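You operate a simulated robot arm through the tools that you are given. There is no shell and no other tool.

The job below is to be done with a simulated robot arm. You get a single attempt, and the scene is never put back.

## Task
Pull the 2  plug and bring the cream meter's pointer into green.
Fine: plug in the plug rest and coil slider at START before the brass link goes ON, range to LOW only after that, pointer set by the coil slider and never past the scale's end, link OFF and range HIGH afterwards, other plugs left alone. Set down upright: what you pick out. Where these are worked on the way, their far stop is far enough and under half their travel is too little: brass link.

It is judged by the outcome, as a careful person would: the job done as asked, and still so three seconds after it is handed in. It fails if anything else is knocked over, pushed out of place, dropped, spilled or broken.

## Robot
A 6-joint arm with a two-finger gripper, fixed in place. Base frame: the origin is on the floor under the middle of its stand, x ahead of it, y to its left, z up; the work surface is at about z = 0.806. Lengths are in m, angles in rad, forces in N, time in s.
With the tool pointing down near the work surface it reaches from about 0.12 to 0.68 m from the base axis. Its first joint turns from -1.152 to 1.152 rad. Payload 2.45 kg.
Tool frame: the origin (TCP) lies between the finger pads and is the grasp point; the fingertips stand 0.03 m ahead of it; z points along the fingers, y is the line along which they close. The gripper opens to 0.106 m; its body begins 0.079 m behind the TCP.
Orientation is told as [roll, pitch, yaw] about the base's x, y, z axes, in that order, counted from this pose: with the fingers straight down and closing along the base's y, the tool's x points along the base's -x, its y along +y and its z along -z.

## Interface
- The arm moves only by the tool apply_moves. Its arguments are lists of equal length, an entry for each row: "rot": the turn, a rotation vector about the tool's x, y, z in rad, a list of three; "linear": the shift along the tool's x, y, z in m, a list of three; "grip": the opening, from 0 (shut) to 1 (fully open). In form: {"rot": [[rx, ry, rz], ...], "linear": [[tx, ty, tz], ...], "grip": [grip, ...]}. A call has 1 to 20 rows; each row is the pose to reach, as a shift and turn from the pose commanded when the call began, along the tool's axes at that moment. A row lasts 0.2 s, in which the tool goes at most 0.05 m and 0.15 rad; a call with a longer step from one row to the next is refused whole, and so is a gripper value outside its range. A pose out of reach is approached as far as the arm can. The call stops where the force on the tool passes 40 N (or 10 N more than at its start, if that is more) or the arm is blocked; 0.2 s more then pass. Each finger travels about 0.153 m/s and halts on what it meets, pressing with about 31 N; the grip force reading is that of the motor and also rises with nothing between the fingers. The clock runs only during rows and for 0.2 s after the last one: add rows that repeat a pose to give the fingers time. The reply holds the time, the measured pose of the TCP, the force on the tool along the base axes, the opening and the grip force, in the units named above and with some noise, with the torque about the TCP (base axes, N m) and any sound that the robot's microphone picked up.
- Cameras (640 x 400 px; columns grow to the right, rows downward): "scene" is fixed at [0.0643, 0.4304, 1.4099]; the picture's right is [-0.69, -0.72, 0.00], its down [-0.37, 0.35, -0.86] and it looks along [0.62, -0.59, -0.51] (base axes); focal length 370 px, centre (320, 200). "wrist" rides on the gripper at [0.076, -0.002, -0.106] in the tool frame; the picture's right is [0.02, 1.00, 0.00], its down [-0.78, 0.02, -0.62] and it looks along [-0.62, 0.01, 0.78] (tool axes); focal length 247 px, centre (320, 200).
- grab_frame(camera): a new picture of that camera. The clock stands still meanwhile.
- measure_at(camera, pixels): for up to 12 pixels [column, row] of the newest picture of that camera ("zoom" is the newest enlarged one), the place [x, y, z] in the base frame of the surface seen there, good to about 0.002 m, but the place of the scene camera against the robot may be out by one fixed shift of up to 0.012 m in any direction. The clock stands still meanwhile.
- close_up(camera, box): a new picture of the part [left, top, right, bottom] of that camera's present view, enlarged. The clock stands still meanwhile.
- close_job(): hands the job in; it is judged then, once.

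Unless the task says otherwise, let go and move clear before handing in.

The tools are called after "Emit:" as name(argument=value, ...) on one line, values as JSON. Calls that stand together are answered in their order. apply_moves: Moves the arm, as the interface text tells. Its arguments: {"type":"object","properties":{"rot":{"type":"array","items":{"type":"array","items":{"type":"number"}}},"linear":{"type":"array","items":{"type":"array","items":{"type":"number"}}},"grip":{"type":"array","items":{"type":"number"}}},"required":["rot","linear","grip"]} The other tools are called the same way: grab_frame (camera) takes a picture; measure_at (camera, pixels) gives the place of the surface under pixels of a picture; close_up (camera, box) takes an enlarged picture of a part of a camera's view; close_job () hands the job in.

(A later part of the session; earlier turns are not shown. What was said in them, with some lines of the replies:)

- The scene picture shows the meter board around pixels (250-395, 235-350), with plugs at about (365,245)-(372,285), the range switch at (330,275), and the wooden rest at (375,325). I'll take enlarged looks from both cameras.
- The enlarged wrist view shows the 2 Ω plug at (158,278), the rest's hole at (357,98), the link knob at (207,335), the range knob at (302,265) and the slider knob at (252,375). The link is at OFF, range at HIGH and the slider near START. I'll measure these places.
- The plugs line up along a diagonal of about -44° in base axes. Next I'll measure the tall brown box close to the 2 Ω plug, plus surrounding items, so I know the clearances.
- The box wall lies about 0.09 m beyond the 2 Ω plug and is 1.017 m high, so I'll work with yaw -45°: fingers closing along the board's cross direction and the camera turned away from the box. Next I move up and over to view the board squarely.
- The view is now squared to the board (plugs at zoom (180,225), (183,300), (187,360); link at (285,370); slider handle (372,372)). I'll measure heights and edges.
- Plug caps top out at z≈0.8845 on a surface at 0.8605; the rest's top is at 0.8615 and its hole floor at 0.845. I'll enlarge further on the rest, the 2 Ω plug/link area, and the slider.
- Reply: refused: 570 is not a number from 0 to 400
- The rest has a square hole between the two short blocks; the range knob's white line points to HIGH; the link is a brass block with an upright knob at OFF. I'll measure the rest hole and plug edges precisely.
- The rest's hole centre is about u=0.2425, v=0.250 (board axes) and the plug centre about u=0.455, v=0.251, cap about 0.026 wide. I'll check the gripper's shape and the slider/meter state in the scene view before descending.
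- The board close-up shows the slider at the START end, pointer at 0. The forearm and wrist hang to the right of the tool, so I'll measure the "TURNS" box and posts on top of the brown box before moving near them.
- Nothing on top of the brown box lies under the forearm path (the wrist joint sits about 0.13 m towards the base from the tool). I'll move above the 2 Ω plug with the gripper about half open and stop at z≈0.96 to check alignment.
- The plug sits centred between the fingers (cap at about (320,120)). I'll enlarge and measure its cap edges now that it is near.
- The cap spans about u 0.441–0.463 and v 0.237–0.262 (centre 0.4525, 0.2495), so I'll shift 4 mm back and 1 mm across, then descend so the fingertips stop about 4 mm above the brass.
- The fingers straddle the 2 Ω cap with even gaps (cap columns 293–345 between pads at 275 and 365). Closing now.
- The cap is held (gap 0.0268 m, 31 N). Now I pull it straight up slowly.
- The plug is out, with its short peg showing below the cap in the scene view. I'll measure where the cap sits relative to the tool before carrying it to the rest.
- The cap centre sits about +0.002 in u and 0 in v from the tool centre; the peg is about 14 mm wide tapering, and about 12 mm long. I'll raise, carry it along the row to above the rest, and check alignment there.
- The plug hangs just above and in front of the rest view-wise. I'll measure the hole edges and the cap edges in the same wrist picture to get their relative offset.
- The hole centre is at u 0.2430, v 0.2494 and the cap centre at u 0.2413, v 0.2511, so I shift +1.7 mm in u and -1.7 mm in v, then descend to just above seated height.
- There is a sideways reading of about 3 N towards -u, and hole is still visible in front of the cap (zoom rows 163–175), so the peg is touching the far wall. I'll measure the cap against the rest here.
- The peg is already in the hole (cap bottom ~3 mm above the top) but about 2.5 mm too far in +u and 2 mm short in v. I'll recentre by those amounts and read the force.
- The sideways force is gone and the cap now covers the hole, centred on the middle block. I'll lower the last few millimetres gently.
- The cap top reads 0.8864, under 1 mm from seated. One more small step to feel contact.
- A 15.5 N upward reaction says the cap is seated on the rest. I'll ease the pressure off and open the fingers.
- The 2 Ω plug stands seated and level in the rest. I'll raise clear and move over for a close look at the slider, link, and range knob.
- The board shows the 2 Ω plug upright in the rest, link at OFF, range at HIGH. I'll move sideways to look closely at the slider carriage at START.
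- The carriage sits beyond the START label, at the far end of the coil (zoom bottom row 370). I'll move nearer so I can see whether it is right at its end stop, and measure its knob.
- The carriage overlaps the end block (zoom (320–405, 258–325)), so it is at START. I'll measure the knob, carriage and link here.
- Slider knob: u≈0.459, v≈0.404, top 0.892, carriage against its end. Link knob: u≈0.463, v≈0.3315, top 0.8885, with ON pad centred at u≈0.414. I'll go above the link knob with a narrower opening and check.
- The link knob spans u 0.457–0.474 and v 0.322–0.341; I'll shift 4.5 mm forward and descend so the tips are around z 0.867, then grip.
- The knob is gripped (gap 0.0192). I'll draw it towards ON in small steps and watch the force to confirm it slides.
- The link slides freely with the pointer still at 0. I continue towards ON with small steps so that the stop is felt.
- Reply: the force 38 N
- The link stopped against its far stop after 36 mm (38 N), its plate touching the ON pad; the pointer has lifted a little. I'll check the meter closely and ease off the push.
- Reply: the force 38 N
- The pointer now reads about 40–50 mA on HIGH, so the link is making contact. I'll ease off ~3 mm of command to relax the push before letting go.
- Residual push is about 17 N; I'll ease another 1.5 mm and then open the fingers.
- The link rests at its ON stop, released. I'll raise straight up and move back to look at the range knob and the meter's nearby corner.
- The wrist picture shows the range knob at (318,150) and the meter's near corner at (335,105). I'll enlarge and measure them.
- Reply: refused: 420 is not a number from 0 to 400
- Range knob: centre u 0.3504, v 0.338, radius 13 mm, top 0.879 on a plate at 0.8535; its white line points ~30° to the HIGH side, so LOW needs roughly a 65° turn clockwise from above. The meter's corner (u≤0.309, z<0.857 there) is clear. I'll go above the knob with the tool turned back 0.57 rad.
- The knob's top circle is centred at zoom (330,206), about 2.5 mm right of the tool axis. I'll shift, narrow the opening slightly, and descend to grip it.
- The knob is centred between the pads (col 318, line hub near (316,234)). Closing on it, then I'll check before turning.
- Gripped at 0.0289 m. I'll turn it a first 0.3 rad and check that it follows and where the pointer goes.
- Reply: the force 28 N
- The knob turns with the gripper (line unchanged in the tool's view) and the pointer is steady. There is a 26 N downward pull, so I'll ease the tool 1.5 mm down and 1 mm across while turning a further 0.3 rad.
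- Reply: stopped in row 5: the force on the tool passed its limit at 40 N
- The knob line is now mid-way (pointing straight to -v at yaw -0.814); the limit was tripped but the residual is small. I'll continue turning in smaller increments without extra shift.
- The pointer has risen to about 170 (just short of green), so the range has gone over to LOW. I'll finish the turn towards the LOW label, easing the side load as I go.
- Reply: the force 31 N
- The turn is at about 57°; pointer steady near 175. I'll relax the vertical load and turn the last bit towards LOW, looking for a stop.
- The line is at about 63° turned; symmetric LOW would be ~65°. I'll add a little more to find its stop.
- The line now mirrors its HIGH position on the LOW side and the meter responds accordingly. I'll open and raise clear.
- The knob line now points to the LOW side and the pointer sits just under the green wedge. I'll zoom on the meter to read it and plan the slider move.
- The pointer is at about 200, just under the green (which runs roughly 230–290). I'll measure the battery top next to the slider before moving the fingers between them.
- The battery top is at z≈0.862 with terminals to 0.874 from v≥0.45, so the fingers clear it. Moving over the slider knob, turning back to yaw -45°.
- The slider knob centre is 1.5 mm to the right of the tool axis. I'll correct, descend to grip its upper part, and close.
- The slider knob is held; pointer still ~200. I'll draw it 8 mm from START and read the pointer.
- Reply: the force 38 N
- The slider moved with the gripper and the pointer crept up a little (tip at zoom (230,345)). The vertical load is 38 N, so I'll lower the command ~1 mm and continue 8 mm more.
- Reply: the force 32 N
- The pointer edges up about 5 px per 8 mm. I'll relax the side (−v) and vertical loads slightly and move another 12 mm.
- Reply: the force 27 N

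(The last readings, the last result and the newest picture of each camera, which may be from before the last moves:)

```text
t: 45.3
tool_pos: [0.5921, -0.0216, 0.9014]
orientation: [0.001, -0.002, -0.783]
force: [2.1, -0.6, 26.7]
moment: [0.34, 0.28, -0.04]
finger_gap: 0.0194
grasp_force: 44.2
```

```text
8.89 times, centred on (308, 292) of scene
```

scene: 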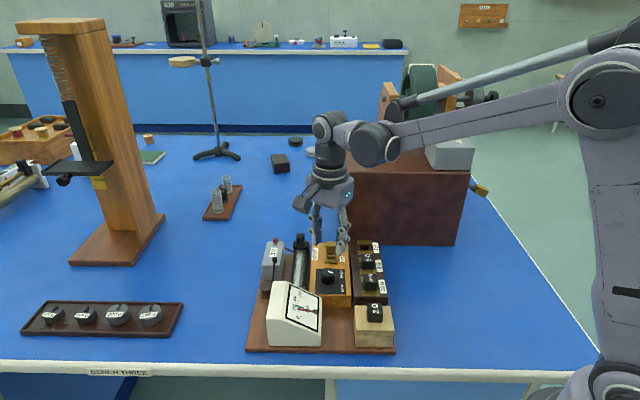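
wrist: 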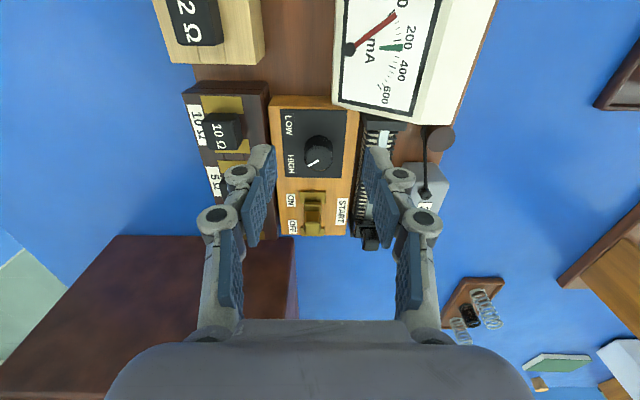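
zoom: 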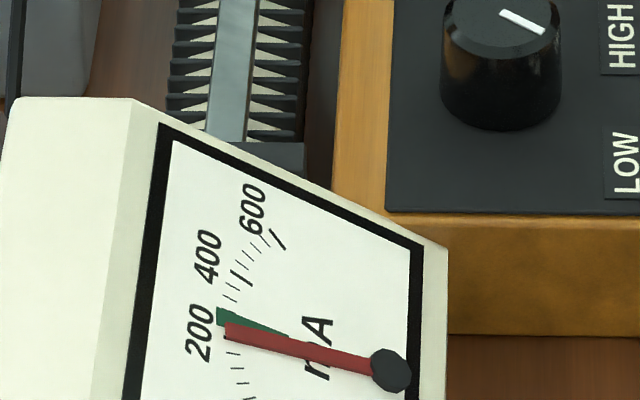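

The pointer now covers the lower half of the green. I'll ease the vertical load and move another 10 mm.

Emit:
apply_moves(rot=[[0, 0, 0], [0, 0, 0], [0, 0, 0], [0, 0, 0], [0, 0, 0]], linear=[[0, 0, -0.0006], [0.003, 0, -0.0005], [0.006, 0, -0.0004], [0.01, 0, -0.0003], [0.01, 0, -0.0003]], grip=[0.15, 0.15, 0.15, 0.15, 0.15])

Emit:
close_up(camera="scene", box=[285, 270, 330, 315])

Emit:
grab_frame(camera="scene")

```text
t: 46.3
tool_pos: [0.5848, -0.0138, 0.9002]
orientation: [-0.001, -0.001, -0.786]
force: [-2.1, -0.7, 5.3]
moment: [-0.23, -0.09, 0.02]
finger_gap: 0.0195
grasp_force: 44.6
stopped in row 5: the force on the tool passed its limit at 41 N (the readings are from after the stop); the commanded pose is now the measured one
```

```text
8.89 times, centred on (308, 292) of scene
```

zoom: 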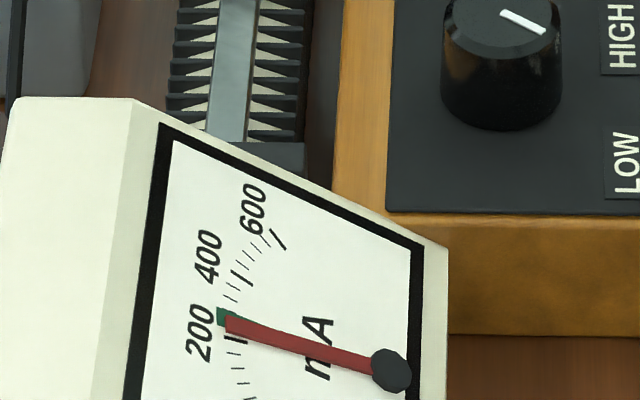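

```text
taken
```

scene: 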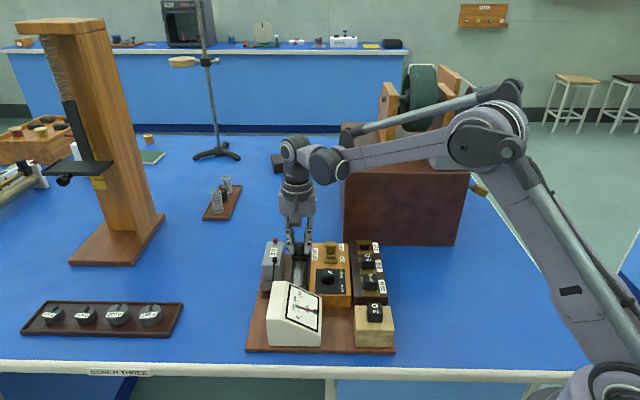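

In this view the pointer lies over the green (tip (226,324), green showing just above at (222,313)), but the scene camera sees it obliquely, so parallax may mislead. I'll release the slider, back away and view the dial square-on with the wrist camera.

Emit:
apply_moves(rot=[[0, 0, 0], [0, 0, 0], [0, 0, 0], [0, 0, 0], [0, 0, 0], [0, 0, 0]], linear=[[0, 0, 0], [0, 0, 0], [0, 0, 0], [0, 0, -0.03], [0, 0, -0.065], [0, 0, -0.1]], grip=[0.25, 0.35, 0.35, 0.35, 0.35, 0.35])

Emit:
close_up(camera="scene", box=[285, 270, 330, 315])

```text
t: 47.7
tool_pos: [0.5865, -0.0125, 1.0003]
orientation: [0.002, -0.003, -0.786]
force: [-0.9, -0.2, -0.6]
moment: [-0.01, -0.01, 0.0]
finger_gap: 0.0369
grasp_force: 0.0
```

```text
8.89 times, centred on (308, 292) of scene
```

zoom: 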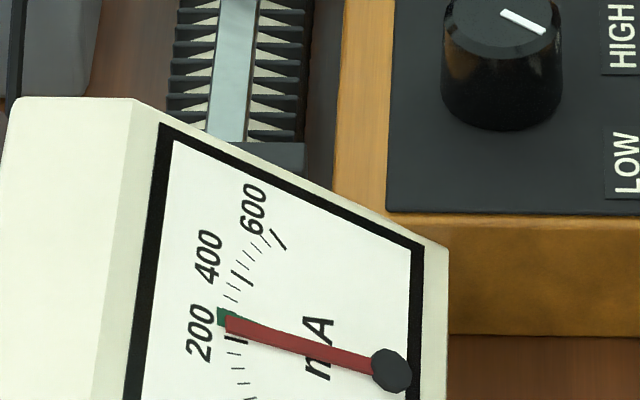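

The pointer stayed put after release. Moving to a square-on view of the dial (yaw +45°, camera on the low side of the sloped face).

Emit:
apply_moves(rot=[[0, 0, -0.143], [0, 0, -0.286], [0, 0, -0.428], [0, 0, -0.571], [0, 0, -0.714], [0, 0, -0.857], [0, 0, -1.0], [0, 0, -1.142], [0, 0, -1.285], [0, 0, -1.428], [0, 0, -1.571], [0, 0, -1.571]], linear=[[0.0147, -0.011, 0], [0.0294, -0.022, 0], [0.0441, -0.033, 0], [0.0588, -0.044, 0], [0.0735, -0.055, 0], [0.0881, -0.066, 0], [0.1028, -0.077, 0], [0.1175, -0.088, 0], [0.1322, -0.099, 0], [0.1469, -0.11, 0], [0.1616, -0.121, 0], [0.1616, -0.121, 0]], grip=[0.5, 0.7, 0.9, 1, 1, 1, 1, 1, 1, 1, 1, 1])

Emit:
grab_frame(camera="wrist")

```text
t: 50.3
tool_pos: [0.3846, 0.0143, 0.9976]
orientation: [0.0, -0.002, 0.789]
force: [-0.1, 0.1, 0.2]
moment: [-0.03, -0.01, 0.02]
finger_gap: 0.1059
grasp_force: 0.0
```

```text
taken
```

wrist: 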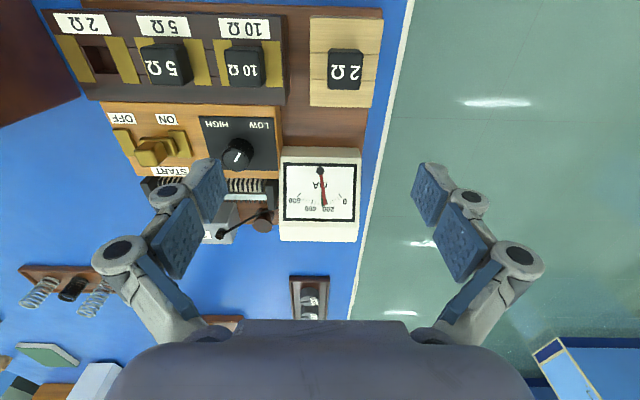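

Emit:
close_up(camera="wrist", box=[275, 155, 365, 245])

Emit:
close_up(camera="wrist", box=[90, 90, 300, 230])

```text
4.44 times, centred on (320, 200) of wrist
```

zoom: 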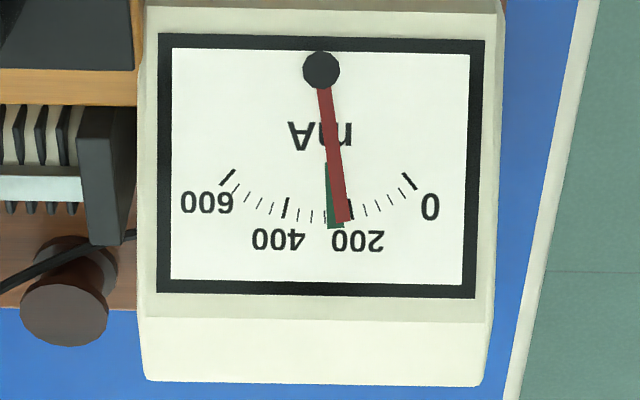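

```text
2.86 times, centred on (195, 160) of wrist
```

zoom: 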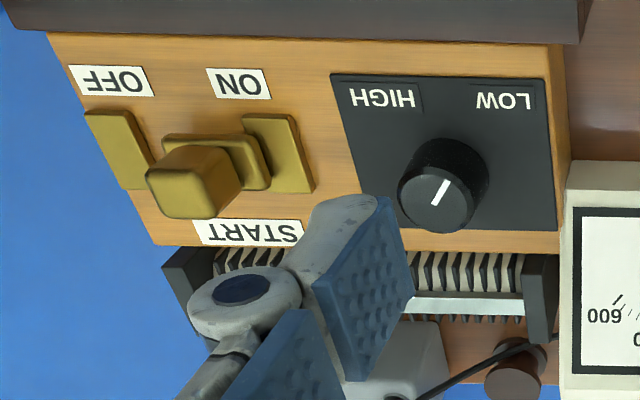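

Square-on, the pointer tip is at zoom col 343 while the green tip spans about 327–344, so it reads ~220 and sits at the green's low edge; the green centre is ~245. I need roughly 8 mm more slider travel, so I go back above the slider knob.

Emit:
apply_moves(rot=[[0, 0, 0.143], [0, 0, 0.286], [0, 0, 0.428], [0, 0, 0.571], [0, 0, 0.714], [0, 0, 0.857], [0, 0, 1.0], [0, 0, 1.142], [0, 0, 1.285], [0, 0, 1.428], [0, 0, 1.573], [0, 0, 1.573], [0, 0, 1.573], [0, 0, 1.573]], linear=[[-0.0111, -0.0146, 0], [-0.0223, -0.0292, 0], [-0.0334, -0.0438, 0], [-0.0445, -0.0584, 0], [-0.0556, -0.073, 0], [-0.0668, -0.0877, 0], [-0.0779, -0.1023, 0], [-0.089, -0.1169, 0], [-0.1001, -0.1315, 0], [-0.1113, -0.1461, 0], [-0.1224, -0.1607, 0], [-0.1224, -0.1607, 0.025], [-0.1224, -0.1607, 0.05], [-0.1224, -0.1607, 0.05]], grip=[1, 1, 1, 0.8, 0.6, 0.5, 0.35, 0.35, 0.35, 0.35, 0.35, 0.35, 0.35, 0.35])

Emit:
close_up(camera="wrist", box=[220, 70, 420, 210])

Emit:
measure_at(camera="zoom", pixels=[[320, 170], [320, 190], [320, 210], [320, 225], [300, 200], [340, 200]])

```text
t: 53.3
tool_pos: [0.5853, -0.0106, 0.9491]
orientation: [0.002, -0.002, -0.787]
force: [0.1, 1.0, 0.5]
moment: [0.01, 0.0, 0.0]
finger_gap: 0.0368
grasp_force: 0.0
```

```text
2.86 times, centred on (320, 140) of wrist
```

zoom: 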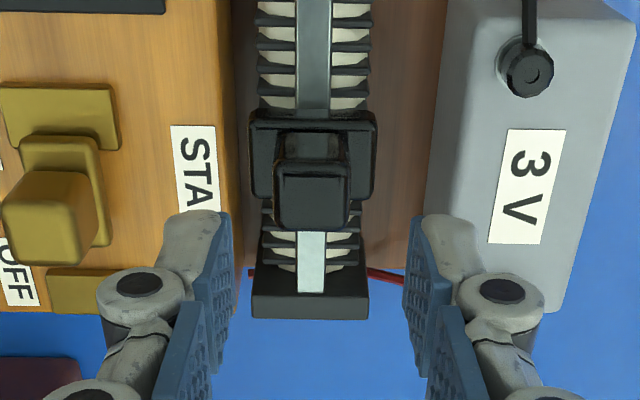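

```text
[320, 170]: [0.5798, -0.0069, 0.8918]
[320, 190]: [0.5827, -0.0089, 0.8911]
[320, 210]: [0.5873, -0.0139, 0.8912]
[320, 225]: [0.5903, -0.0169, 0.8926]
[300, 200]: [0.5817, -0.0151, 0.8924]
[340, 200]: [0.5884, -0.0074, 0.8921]
```

The slider knob centre is ~2.3 mm left of the tool axis here. I'll correct, descend and grip again.

Emit:
apply_moves(rot=[[0, 0, 0], [0, 0, 0], [0, 0, 0], [0, 0, 0], [0, 0, 0], [0, 0, 0], [0, 0, 0]], linear=[[0.001, -0.0023, 0.01], [0.001, -0.0023, 0.025], [0.001, -0.0023, 0.04], [0.001, -0.0023, 0.0475], [0.001, -0.0023, 0.0475], [0.001, -0.0023, 0.0475], [0.001, -0.0023, 0.0475]], grip=[0.35, 0.35, 0.35, 0.35, 0.35, 0.2, 0.15])

Emit:
close_up(camera="wrist", box=[220, 70, 420, 210])

Emit:
close_up(camera="scene", box=[285, 270, 330, 315])

```text
t: 54.9
tool_pos: [0.5852, -0.012, 0.9035]
orientation: [0.003, -0.002, -0.787]
force: [-0.6, -1.3, -2.4]
moment: [-0.03, -0.03, 0.06]
finger_gap: 0.0194
grasp_force: 44.9
```

```text
2.86 times, centred on (320, 140) of wrist
```

zoom: 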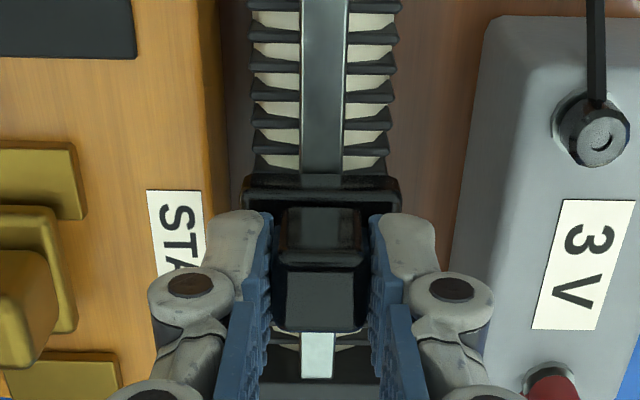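

```text
8.89 times, centred on (308, 292) of scene
```

zoom: 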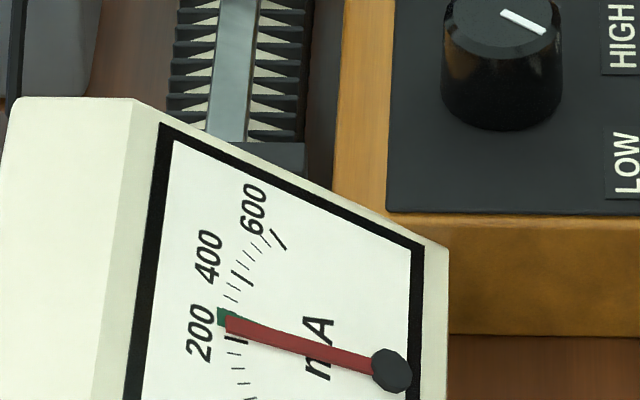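

Gripped again with the pointer unchanged (tip (226,324)). Moving 8 mm further.

Emit:
apply_moves(rot=[[0, 0, 0], [0, 0, 0], [0, 0, 0], [0, 0, 0], [0, 0, 0]], linear=[[0.002, 0, 0], [0.004, 0, 0], [0.006, 0, 0], [0.008, 0, 0], [0.008, 0, 0]], grip=[0.15, 0.15, 0.15, 0.15, 0.15])

Emit:
close_up(camera="scene", box=[285, 270, 330, 315])

```text
t: 56.1
tool_pos: [0.5773, -0.0066, 0.9027]
orientation: [0.003, -0.002, -0.785]
force: [11.4, 9.0, 0.0]
moment: [0.25, -0.33, 0.02]
finger_gap: 0.0194
grasp_force: 44.6
```

```text
8.89 times, centred on (308, 292) of scene
```

zoom: 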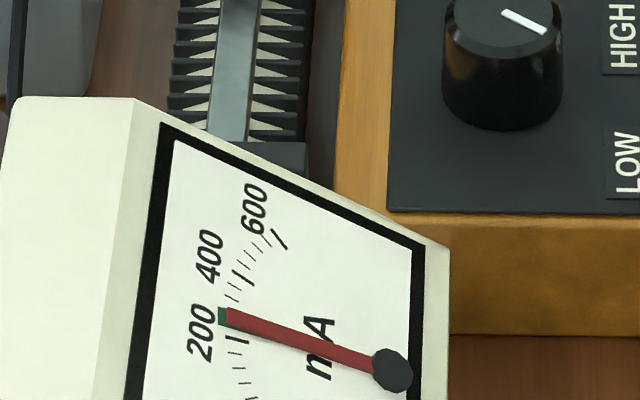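

The pointer tip moved to (225,316) as planned. I'll release, rise and look square-on again.

Emit:
apply_moves(rot=[[0, 0, 0], [0, 0, 0], [0, 0, 0], [0, 0, 0], [0, 0, 0], [0, 0, 0]], linear=[[0, -0.0005, 0], [0, -0.0005, 0], [0, -0.0005, 0], [0, -0.0005, -0.03], [0, -0.0005, -0.065], [0, -0.0005, -0.1]], grip=[0.25, 0.35, 0.35, 0.35, 0.35, 0.35])

Emit:
apply_moves(rot=[[0, 0, -0.143], [0, 0, -0.286], [0, 0, -0.428], [0, 0, -0.571], [0, 0, -0.714], [0, 0, -0.857], [0, 0, -1.0], [0, 0, -1.142], [0, 0, -1.285], [0, 0, -1.428], [0, 0, -1.571], [0, 0, -1.571]], linear=[[0.0138, -0.011, 0], [0.0276, -0.022, 0], [0.0415, -0.033, 0], [0.0553, -0.044, 0], [0.0691, -0.055, 0], [0.0829, -0.066, 0], [0.0967, -0.077, 0], [0.1105, -0.088, 0], [0.1244, -0.099, 0], [0.1382, -0.11, 0], [0.152, -0.121, 0], [0.152, -0.121, 0]], grip=[0.5, 0.7, 0.9, 1, 1, 1, 1, 1, 1, 1, 1, 1])

Emit:
close_up(camera="wrist", box=[275, 155, 365, 245])

```text
t: 57.5
tool_pos: [0.5775, -0.0077, 1.0052]
orientation: [0.002, -0.003, -0.788]
force: [-0.4, 0.9, 0.6]
moment: [0.02, -0.01, -0.01]
finger_gap: 0.0371
grasp_force: 0.1
```

```text
t: 60.1
tool_pos: [0.3838, 0.0144, 1.0033]
orientation: [-0.003, -0.001, 0.785]
force: [-0.1, -0.1, 0.3]
moment: [0.01, 0.01, -0.01]
finger_gap: 0.106
grasp_force: 0.0
```

```text
4.44 times, centred on (320, 200) of wrist
```

zoom: 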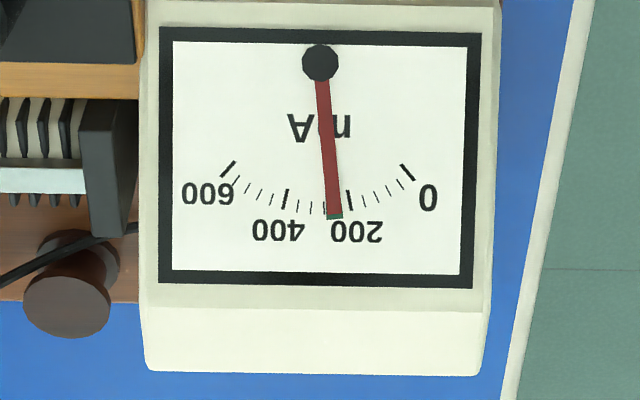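

Square-on, the pointer now lies right over the green wedge (only its tip edge shows at (335,217)). The setting is done, so next the link goes OFF: I move above the link knob.

Emit:
apply_moves(rot=[[0, 0, 0.143], [0, 0, 0.286], [0, 0, 0.428], [0, 0, 0.571], [0, 0, 0.714], [0, 0, 0.857], [0, 0, 1.0], [0, 0, 1.142], [0, 0, 1.285], [0, 0, 1.428], [0, 0, 1.571], [0, 0, 1.571], [0, 0, 1.571], [0, 0, 1.571]], linear=[[-0.0046, -0.0152, 0], [-0.0091, -0.0304, 0], [-0.0137, -0.0456, 0], [-0.0182, -0.0608, 0], [-0.0228, -0.076, 0], [-0.0273, -0.0913, 0], [-0.0319, -0.1065, 0], [-0.0364, -0.1217, 0], [-0.041, -0.1369, 0], [-0.0455, -0.1521, 0], [-0.0501, -0.1673, 0], [-0.0501, -0.1673, 0.03], [-0.0501, -0.1673, 0.055], [-0.0501, -0.1673, 0.055]], grip=[1, 1, 1, 0.8, 0.6, 0.5, 0.35, 0.35, 0.35, 0.35, 0.35, 0.35, 0.35, 0.35])

Emit:
close_up(camera="wrist", box=[220, 70, 420, 210])

Emit:
close_up(camera="scene", box=[250, 225, 400, 345])

```text
t: 63.1
tool_pos: [0.5371, -0.0692, 0.9468]
orientation: [0.003, -0.001, -0.786]
force: [-1.1, -1.0, -0.3]
moment: [0.02, 0.01, 0.0]
finger_gap: 0.037
grasp_force: 0.0
```

```text
2.86 times, centred on (320, 140) of wrist
```

zoom: 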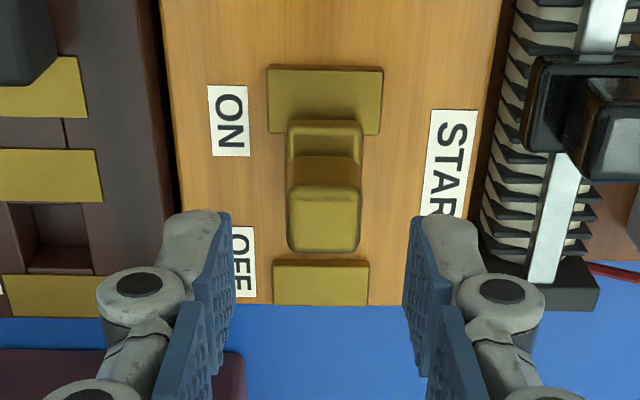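

```text
3.33 times, centred on (325, 285) of scene
```

zoom: 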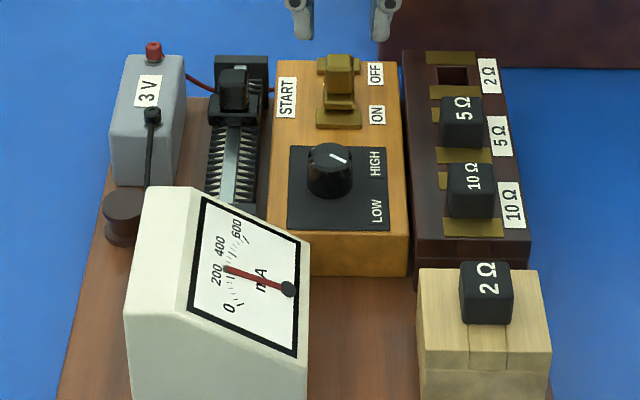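

The link knob is at zoom (324,218). I'll shift 4 mm forward and 1 mm across, descend and grip.

Emit:
apply_moves(rot=[[0, 0, 0], [0, 0, 0], [0, 0, 0], [0, 0, 0], [0, 0, 0], [0, 0, 0], [0, 0, 0]], linear=[[-0.004, 0.001, 0.01], [-0.004, 0.001, 0.025], [-0.004, 0.001, 0.04], [-0.004, 0.001, 0.0465], [-0.004, 0.001, 0.0465], [-0.004, 0.001, 0.0465], [-0.004, 0.001, 0.0465]], grip=[0.35, 0.35, 0.35, 0.35, 0.35, 0.2, 0.15])

Emit:
close_up(camera="wrist", box=[220, 70, 420, 210])

```text
t: 64.7
tool_pos: [0.5409, -0.0714, 0.9022]
orientation: [0.0, 0.0, -0.789]
force: [-5.8, -4.6, -3.8]
moment: [-0.11, 0.14, 0.09]
finger_gap: 0.0215
grasp_force: 4.7
```

```text
2.86 times, centred on (320, 140) of wrist
```

zoom: 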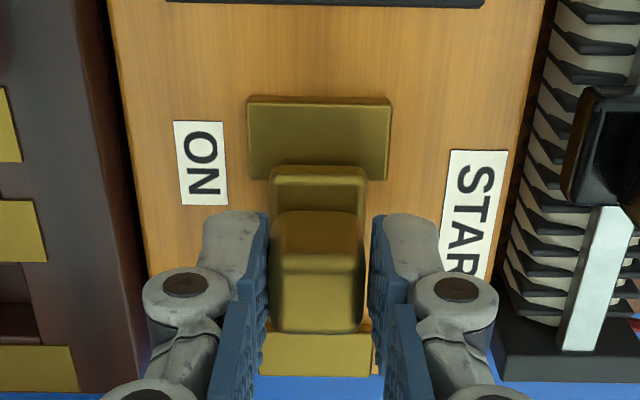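

The fingers have just reached the knob (gap 0.0215, 4.7 N); I'll finish closing, easing slightly sideways.

Emit:
apply_moves(rot=[[0, 0, 0], [0, 0, 0], [0, 0, 0]], linear=[[0, -0.0005, 0], [0, -0.0005, 0], [0, -0.0005, 0]], grip=[0.12, 0.1, 0.1])

```text
t: 65.5
tool_pos: [0.5419, -0.0712, 0.902]
orientation: [-0.003, -0.004, -0.789]
force: [-10.1, -12.2, 3.7]
moment: [-0.19, 0.38, 0.13]
finger_gap: 0.0194
grasp_force: 44.7
```

Gripped firmly. Now I slide it back to OFF, easing the side load by 1 mm.

Emit:
apply_moves(rot=[[0, 0, 0], [0, 0, 0], [0, 0, 0], [0, 0, 0], [0, 0, 0], [0, 0, 0], [0, 0, 0]], linear=[[0, -0.001, 0], [-0.006, -0.001, 0], [-0.012, -0.001, 0], [-0.018, -0.001, 0], [-0.024, -0.001, 0], [-0.03, -0.001, 0], [-0.03, -0.001, 0]], grip=[0.1, 0.1, 0.1, 0.1, 0.1, 0.1, 0.1])

Emit:
close_up(camera="wrist", box=[220, 70, 420, 210])

Emit:
close_up(camera="scene", box=[250, 225, 400, 345])

```text
t: 67.1
tool_pos: [0.5621, -0.0918, 0.9017]
orientation: [0.005, -0.005, -0.785]
force: [-1.3, -0.2, 25.8]
moment: [0.02, -0.04, 0.05]
finger_gap: 0.0193
grasp_force: 44.7
```

```text
2.86 times, centred on (320, 140) of wrist
```

zoom: 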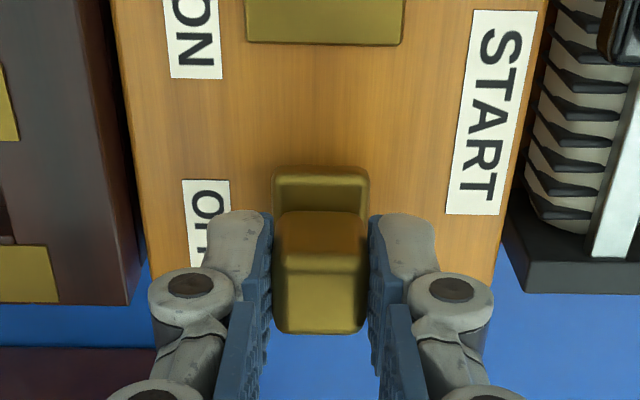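

```text
3.33 times, centred on (325, 285) of scene
```

zoom: 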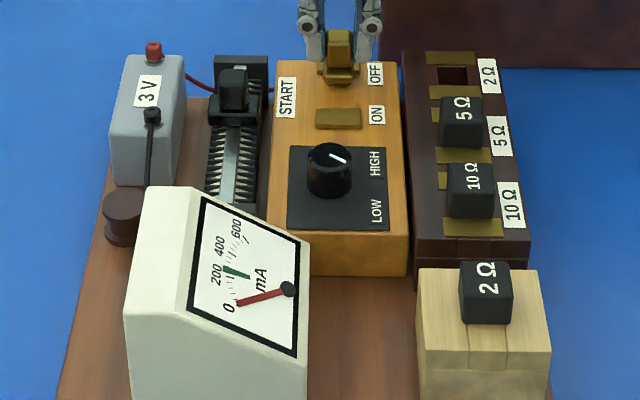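

The pointer fell to 0 and the link is within about 1 mm of its original OFF place. I'll relax the vertical load and press on to the OFF stop.

Emit:
apply_moves(rot=[[0, 0, 0], [0, 0, 0], [0, 0, 0], [0, 0, 0]], linear=[[0, 0, -0.0006], [-0.0015, 0, -0.0006], [-0.003, 0, -0.0006], [-0.003, 0, -0.0006]], grip=[0.1, 0.1, 0.1, 0.1])

Emit:
close_up(camera="wrist", box=[220, 70, 420, 210])

```text
t: 68.1
tool_pos: [0.5622, -0.094, 0.902]
orientation: [0.001, 0.001, -0.785]
force: [-8.8, 12.9, 30.4]
moment: [-0.05, -0.12, 0.04]
finger_gap: 0.0194
grasp_force: 44.2
```

```text
2.86 times, centred on (320, 140) of wrist
```

zoom: 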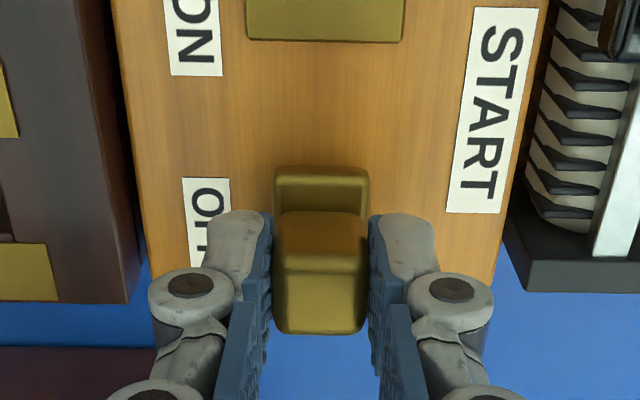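

A 15 N reaction along -u shows the link is against its OFF stop. I'll relax and let go, then rise.

Emit:
apply_moves(rot=[[0, 0, 0], [0, 0, 0], [0, 0, 0], [0, 0, 0], [0, 0, 0], [0, 0, 0]], linear=[[0.001, 0, -0.0006], [0.001, 0, -0.0006], [0.001, 0, -0.0006], [0.001, 0, -0.03], [0.001, 0, -0.06], [0.001, 0, -0.085]], grip=[0.1, 0.35, 0.35, 0.35, 0.35, 0.35])

Emit:
close_up(camera="scene", box=[250, 225, 400, 345])

```text
t: 69.5
tool_pos: [0.5661, -0.0952, 0.988]
orientation: [0.001, -0.002, -0.788]
force: [0.3, -0.5, 0.1]
moment: [-0.02, -0.02, -0.01]
finger_gap: 0.0371
grasp_force: 0.1
```

```text
3.33 times, centred on (325, 285) of scene
```

zoom: 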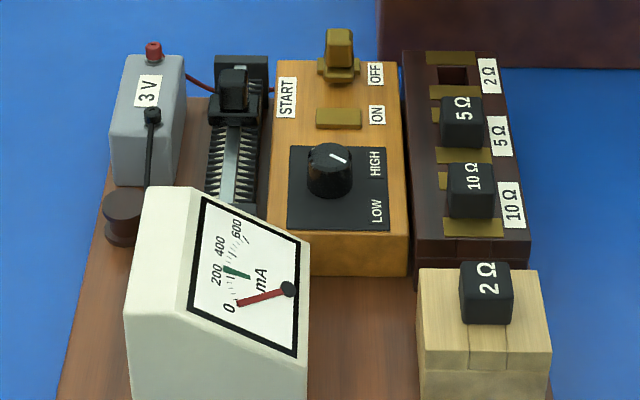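

Link at OFF, pointer at 0. Now the range knob: I move above it with the tool turned to match the line (yaw -1.376).

Emit:
apply_moves(rot=[[0, 0, 0.12], [0, 0, 0.24], [0, 0, 0.36], [0, 0, 0.48], [0, 0, 0.59], [0, 0, 0.59], [0, 0, 0.59], [0, 0, 0.59]], linear=[[0.0295, 0.001, 0], [0.059, 0.002, 0], [0.0886, 0.004, 0], [0.1181, 0.005, 0], [0.1181, 0.005, 0.015], [0.1181, 0.005, 0.035], [0.1181, 0.005, 0.055], [0.1181, 0.005, 0.055]], grip=[0.42, 0.42, 0.42, 0.42, 0.42, 0.42, 0.42, 0.42])

Emit:
close_up(camera="wrist", box=[220, 60, 420, 220])

```text
t: 71.3
tool_pos: [0.4837, -0.0076, 0.9331]
orientation: [0.002, -0.002, -1.376]
force: [-0.9, -0.1, 0.5]
moment: [0.04, 0.01, -0.01]
finger_gap: 0.0446
grasp_force: 0.1
```

```text
2.50 times, centred on (320, 140) of wrist
```

zoom: 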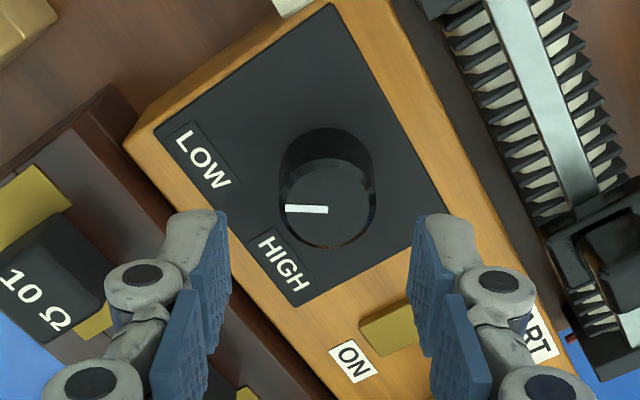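

The knob's circle is centred at zoom (328,205); I'll shift 2 mm, descend and grip.

Emit:
apply_moves(rot=[[0, 0, 0], [0, 0, 0], [0, 0, 0], [0, 0, 0], [0, 0, 0], [0, 0, 0], [0, 0, 0], [0, 0, 0]], linear=[[-0.0005, 0.002, 0], [-0.0005, 0.002, 0.015], [-0.0005, 0.002, 0.03], [-0.0005, 0.002, 0.041], [-0.0005, 0.002, 0.041], [-0.0005, 0.002, 0.041], [-0.0005, 0.002, 0.041], [-0.0005, 0.002, 0.041]], grip=[0.42, 0.42, 0.42, 0.42, 0.42, 0.3, 0.2, 0.15])

Emit:
close_up(camera="wrist", box=[220, 80, 420, 240])

```text
t: 73.1
tool_pos: [0.487, -0.0078, 0.8906]
orientation: [0.002, -0.001, -1.376]
force: [-4.3, -0.4, -5.7]
moment: [-0.07, 0.1, 0.03]
finger_gap: 0.0294
grasp_force: 44.6
```

```text
2.50 times, centred on (320, 160) of wrist
```

zoom: 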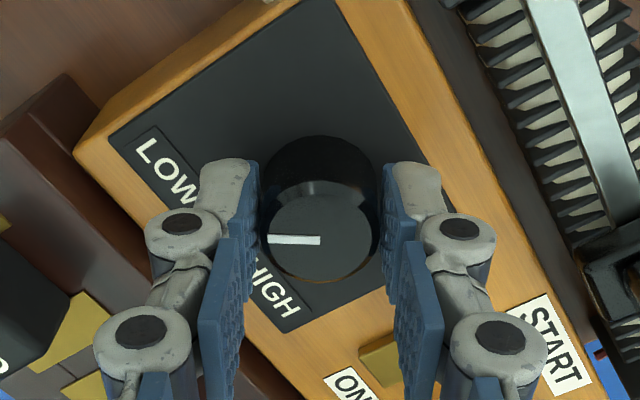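

Gripped (gap 0.0294). Now I turn the knob back anticlockwise (tool z negative) in small increments towards HIGH.

Emit:
apply_moves(rot=[[0, 0, -0.1], [0, 0, -0.2], [0, 0, -0.3], [0, 0, -0.3]], linear=[[0, 0, 0], [0, 0, 0], [0, 0, 0], [0, 0, 0]], grip=[0.15, 0.15, 0.15, 0.15])

```text
t: 74.1
tool_pos: [0.4853, -0.0079, 0.8908]
orientation: [0.002, -0.003, -1.074]
force: [0.3, -6.0, -2.1]
moment: [0.5, 0.31, 0.0]
finger_gap: 0.0293
grasp_force: 45.0
```

The turn is smooth with low forces (yaw -1.074). Continuing another 0.4 rad.

Emit:
apply_moves(rot=[[0, 0, -0.1], [0, 0, -0.2], [0, 0, -0.3], [0, 0, -0.4], [0, 0, -0.4]], linear=[[0, 0, 0], [0, 0, 0], [0, 0, 0], [0, 0, 0], [0, 0, 0]], grip=[0.15, 0.15, 0.15, 0.15, 0.15])

Emit:
close_up(camera="wrist", box=[220, 80, 420, 240])

```text
t: 75.3
tool_pos: [0.4851, -0.0075, 0.8898]
orientation: [0.001, -0.005, -0.675]
force: [6.1, -11.3, 32.0]
moment: [-0.39, -0.19, 0.0]
finger_gap: 0.0294
grasp_force: 45.3
```

```text
2.50 times, centred on (320, 160) of wrist
```

zoom: 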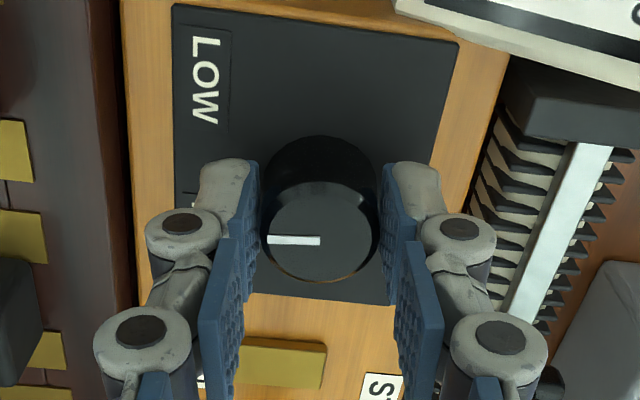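

The knob follows (line fixed in view). Vertical load is 32 N up, so I raise 0.7 mm and shift slightly while turning the next 0.3 rad.

Emit:
apply_moves(rot=[[0, 0, 0], [0, 0, -0.1], [0, 0, -0.2], [0, 0, -0.3], [0, 0, -0.3]], linear=[[-0.0008, -0.0004, -0.0007], [-0.0008, -0.0004, -0.0007], [-0.0008, -0.0004, -0.0007], [-0.0008, -0.0004, -0.0007], [-0.0008, -0.0004, -0.0007]], grip=[0.15, 0.15, 0.15, 0.15, 0.15])

Emit:
close_up(camera="wrist", box=[220, 80, 420, 240])

```text
t: 76.5
tool_pos: [0.4852, -0.0089, 0.8904]
orientation: [0.0, 0.001, -0.375]
force: [-7.1, -5.8, -17.1]
moment: [-0.44, -0.55, -0.01]
finger_gap: 0.0293
grasp_force: 45.2
```

```text
2.50 times, centred on (320, 160) of wrist
```

zoom: 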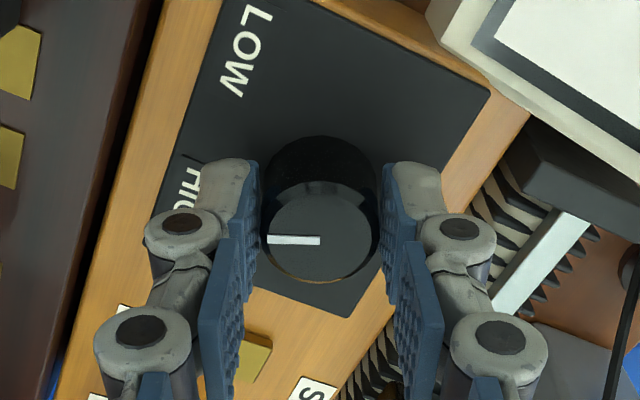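

At yaw -0.375; the original HIGH was at -0.215. I'll turn the remaining 0.17 rad, relaxing the vertical load a little.

Emit:
apply_moves(rot=[[0, 0, 0], [0, 0, -0.06], [0, 0, -0.12], [0, 0, -0.17], [0, 0, -0.17]], linear=[[0, -0.0005, 0.0004], [0, -0.0005, 0.0004], [0, -0.0005, 0.0004], [0, -0.0005, 0.0004], [0, -0.0005, 0.0004]], grip=[0.15, 0.15, 0.15, 0.15, 0.15])

Emit:
close_up(camera="wrist", box=[220, 80, 420, 240])

Emit:
close_up(camera="scene", box=[280, 250, 360, 320])

```text
t: 77.7
tool_pos: [0.4861, -0.0083, 0.8919]
orientation: [0.0, -0.002, -0.205]
force: [-3.9, 1.8, -24.7]
moment: [0.16, 0.34, 0.03]
finger_gap: 0.0292
grasp_force: 45.0
```

```text
2.50 times, centred on (320, 160) of wrist
```

zoom: 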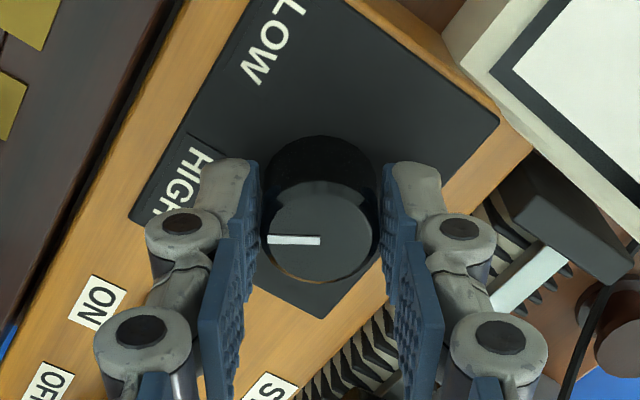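

```text
5.71 times, centred on (320, 285) of scene
```

zoom: 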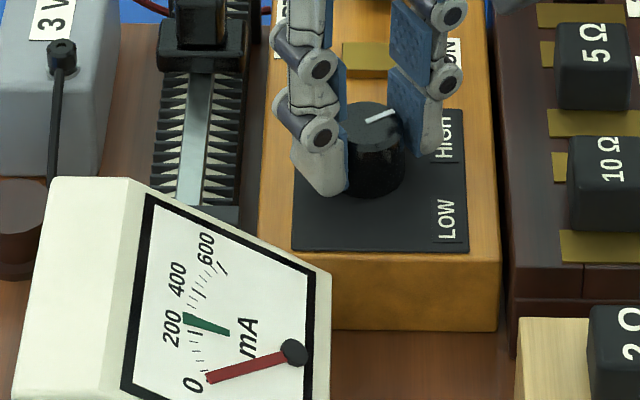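

The line is back at HIGH (yaw -0.205 vs -0.215 at the start) and the pointer rests at 0. I'll open and rise clear.

Emit:
apply_moves(rot=[[0, 0, 0], [0, 0, 0], [0, 0, 0], [0, 0, 0], [0, 0, 0], [0, 0, 0], [0, 0, 0]], linear=[[0, 0, 0.0005], [0, 0, 0], [0, 0, 0], [0, 0, -0.02], [0, 0, -0.05], [0, 0, -0.09], [0, 0, -0.13]], grip=[0.15, 0.42, 0.42, 0.42, 0.42, 0.42, 0.42])

Emit:
close_up(camera="scene", box=[240, 225, 400, 355])

Emit:
close_up(camera="wrist", box=[200, 20, 440, 210])

```text
t: 79.3
tool_pos: [0.4836, -0.0093, 1.02]
orientation: [0.0, -0.003, -0.208]
force: [0.8, -0.1, 0.0]
moment: [0.02, -0.03, 0.01]
finger_gap: 0.0447
grasp_force: 0.0
```

```text
3.08 times, centred on (320, 290) of scene
```

zoom: 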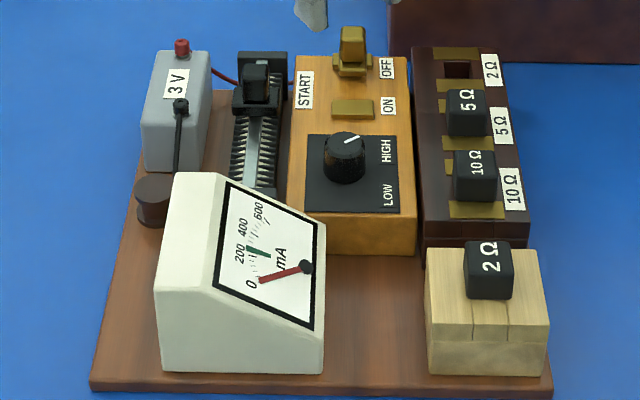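

```text
2.11 times, centred on (320, 115) of wrist
```

zoom: 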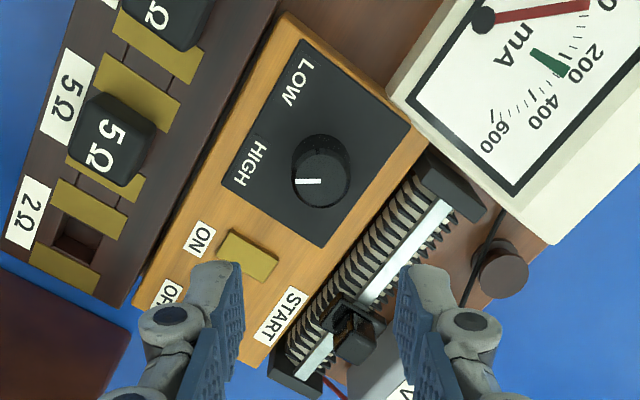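

The final state shows the 2 Ω plug upright in the rest, link at OFF, range at HIGH, other plugs in place, pointer at 0, and the board in its original place. A last full look while moving a bit further clear.

Emit:
apply_moves(rot=[[0, 0, 0], [0, 0, 0], [0, 0, 0]], linear=[[0.01, 0, -0.04], [0.02, 0, -0.08], [0.02, 0, -0.08]], grip=[0.42, 0.42, 0.42])

Emit:
grab_frame(camera="scene")

Emit:
grab_frame(camera="wrist")

```text
t: 80.1
tool_pos: [0.4634, -0.004, 1.1037]
orientation: [-0.001, -0.002, -0.206]
force: [0.5, -0.3, 0.0]
moment: [0.02, 0.02, -0.01]
finger_gap: 0.0445
grasp_force: 0.0
```

```text
taken
```

scene: 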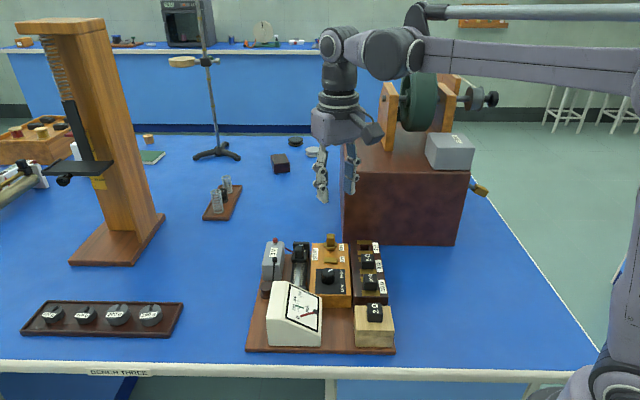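

```text
taken
```

wrist: 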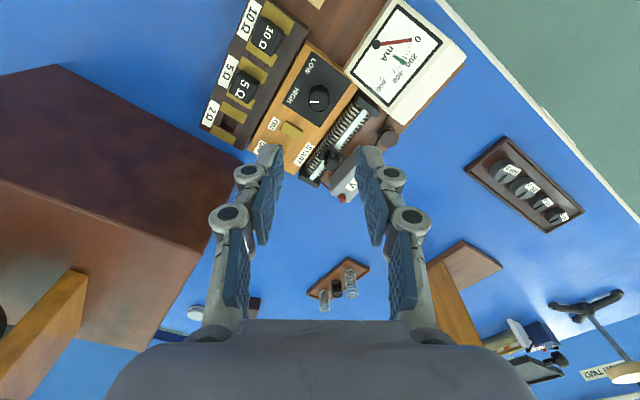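

The scene view matches the start everywhere else on the bench, and the board shows the plug upright in the rest (375,313), the link at OFF and the range at HIGH, with the arm clear. I'm handing the job in.

Emit:
close_job()

```text
The job is handed in.
```

The 2 Ω plug is out and standing upright in the plug rest, and the coil slider brought the cream meter's pointer into the green. I handed the job in. The hand-in reply only confirmed receipt, so I don't have the verdict.

- **Order:** The plug was in the rest and the slider at START before the link went ON. The range went to LOW only after that.
- **Pointer:** It settled at about 245 mA, centred on the green in a square-on view, and never came near the scale's end. It read about 220 mA after the first slider move, so I moved the slider about 8 mm further.
- **Link:** It went to its ON stop, about 36 mm of travel. Afterwards I slid it back to its OFF stop, and the pointer fell to 0.
- **Range:** The knob line is back where it started, at HIGH, set after the link went OFF.
- **Left as is:** The slider stays where it was set. The 5 Ω and 10 Ω plugs were not touched. In the last scene picture the rest of the bench looks as it did at the start.
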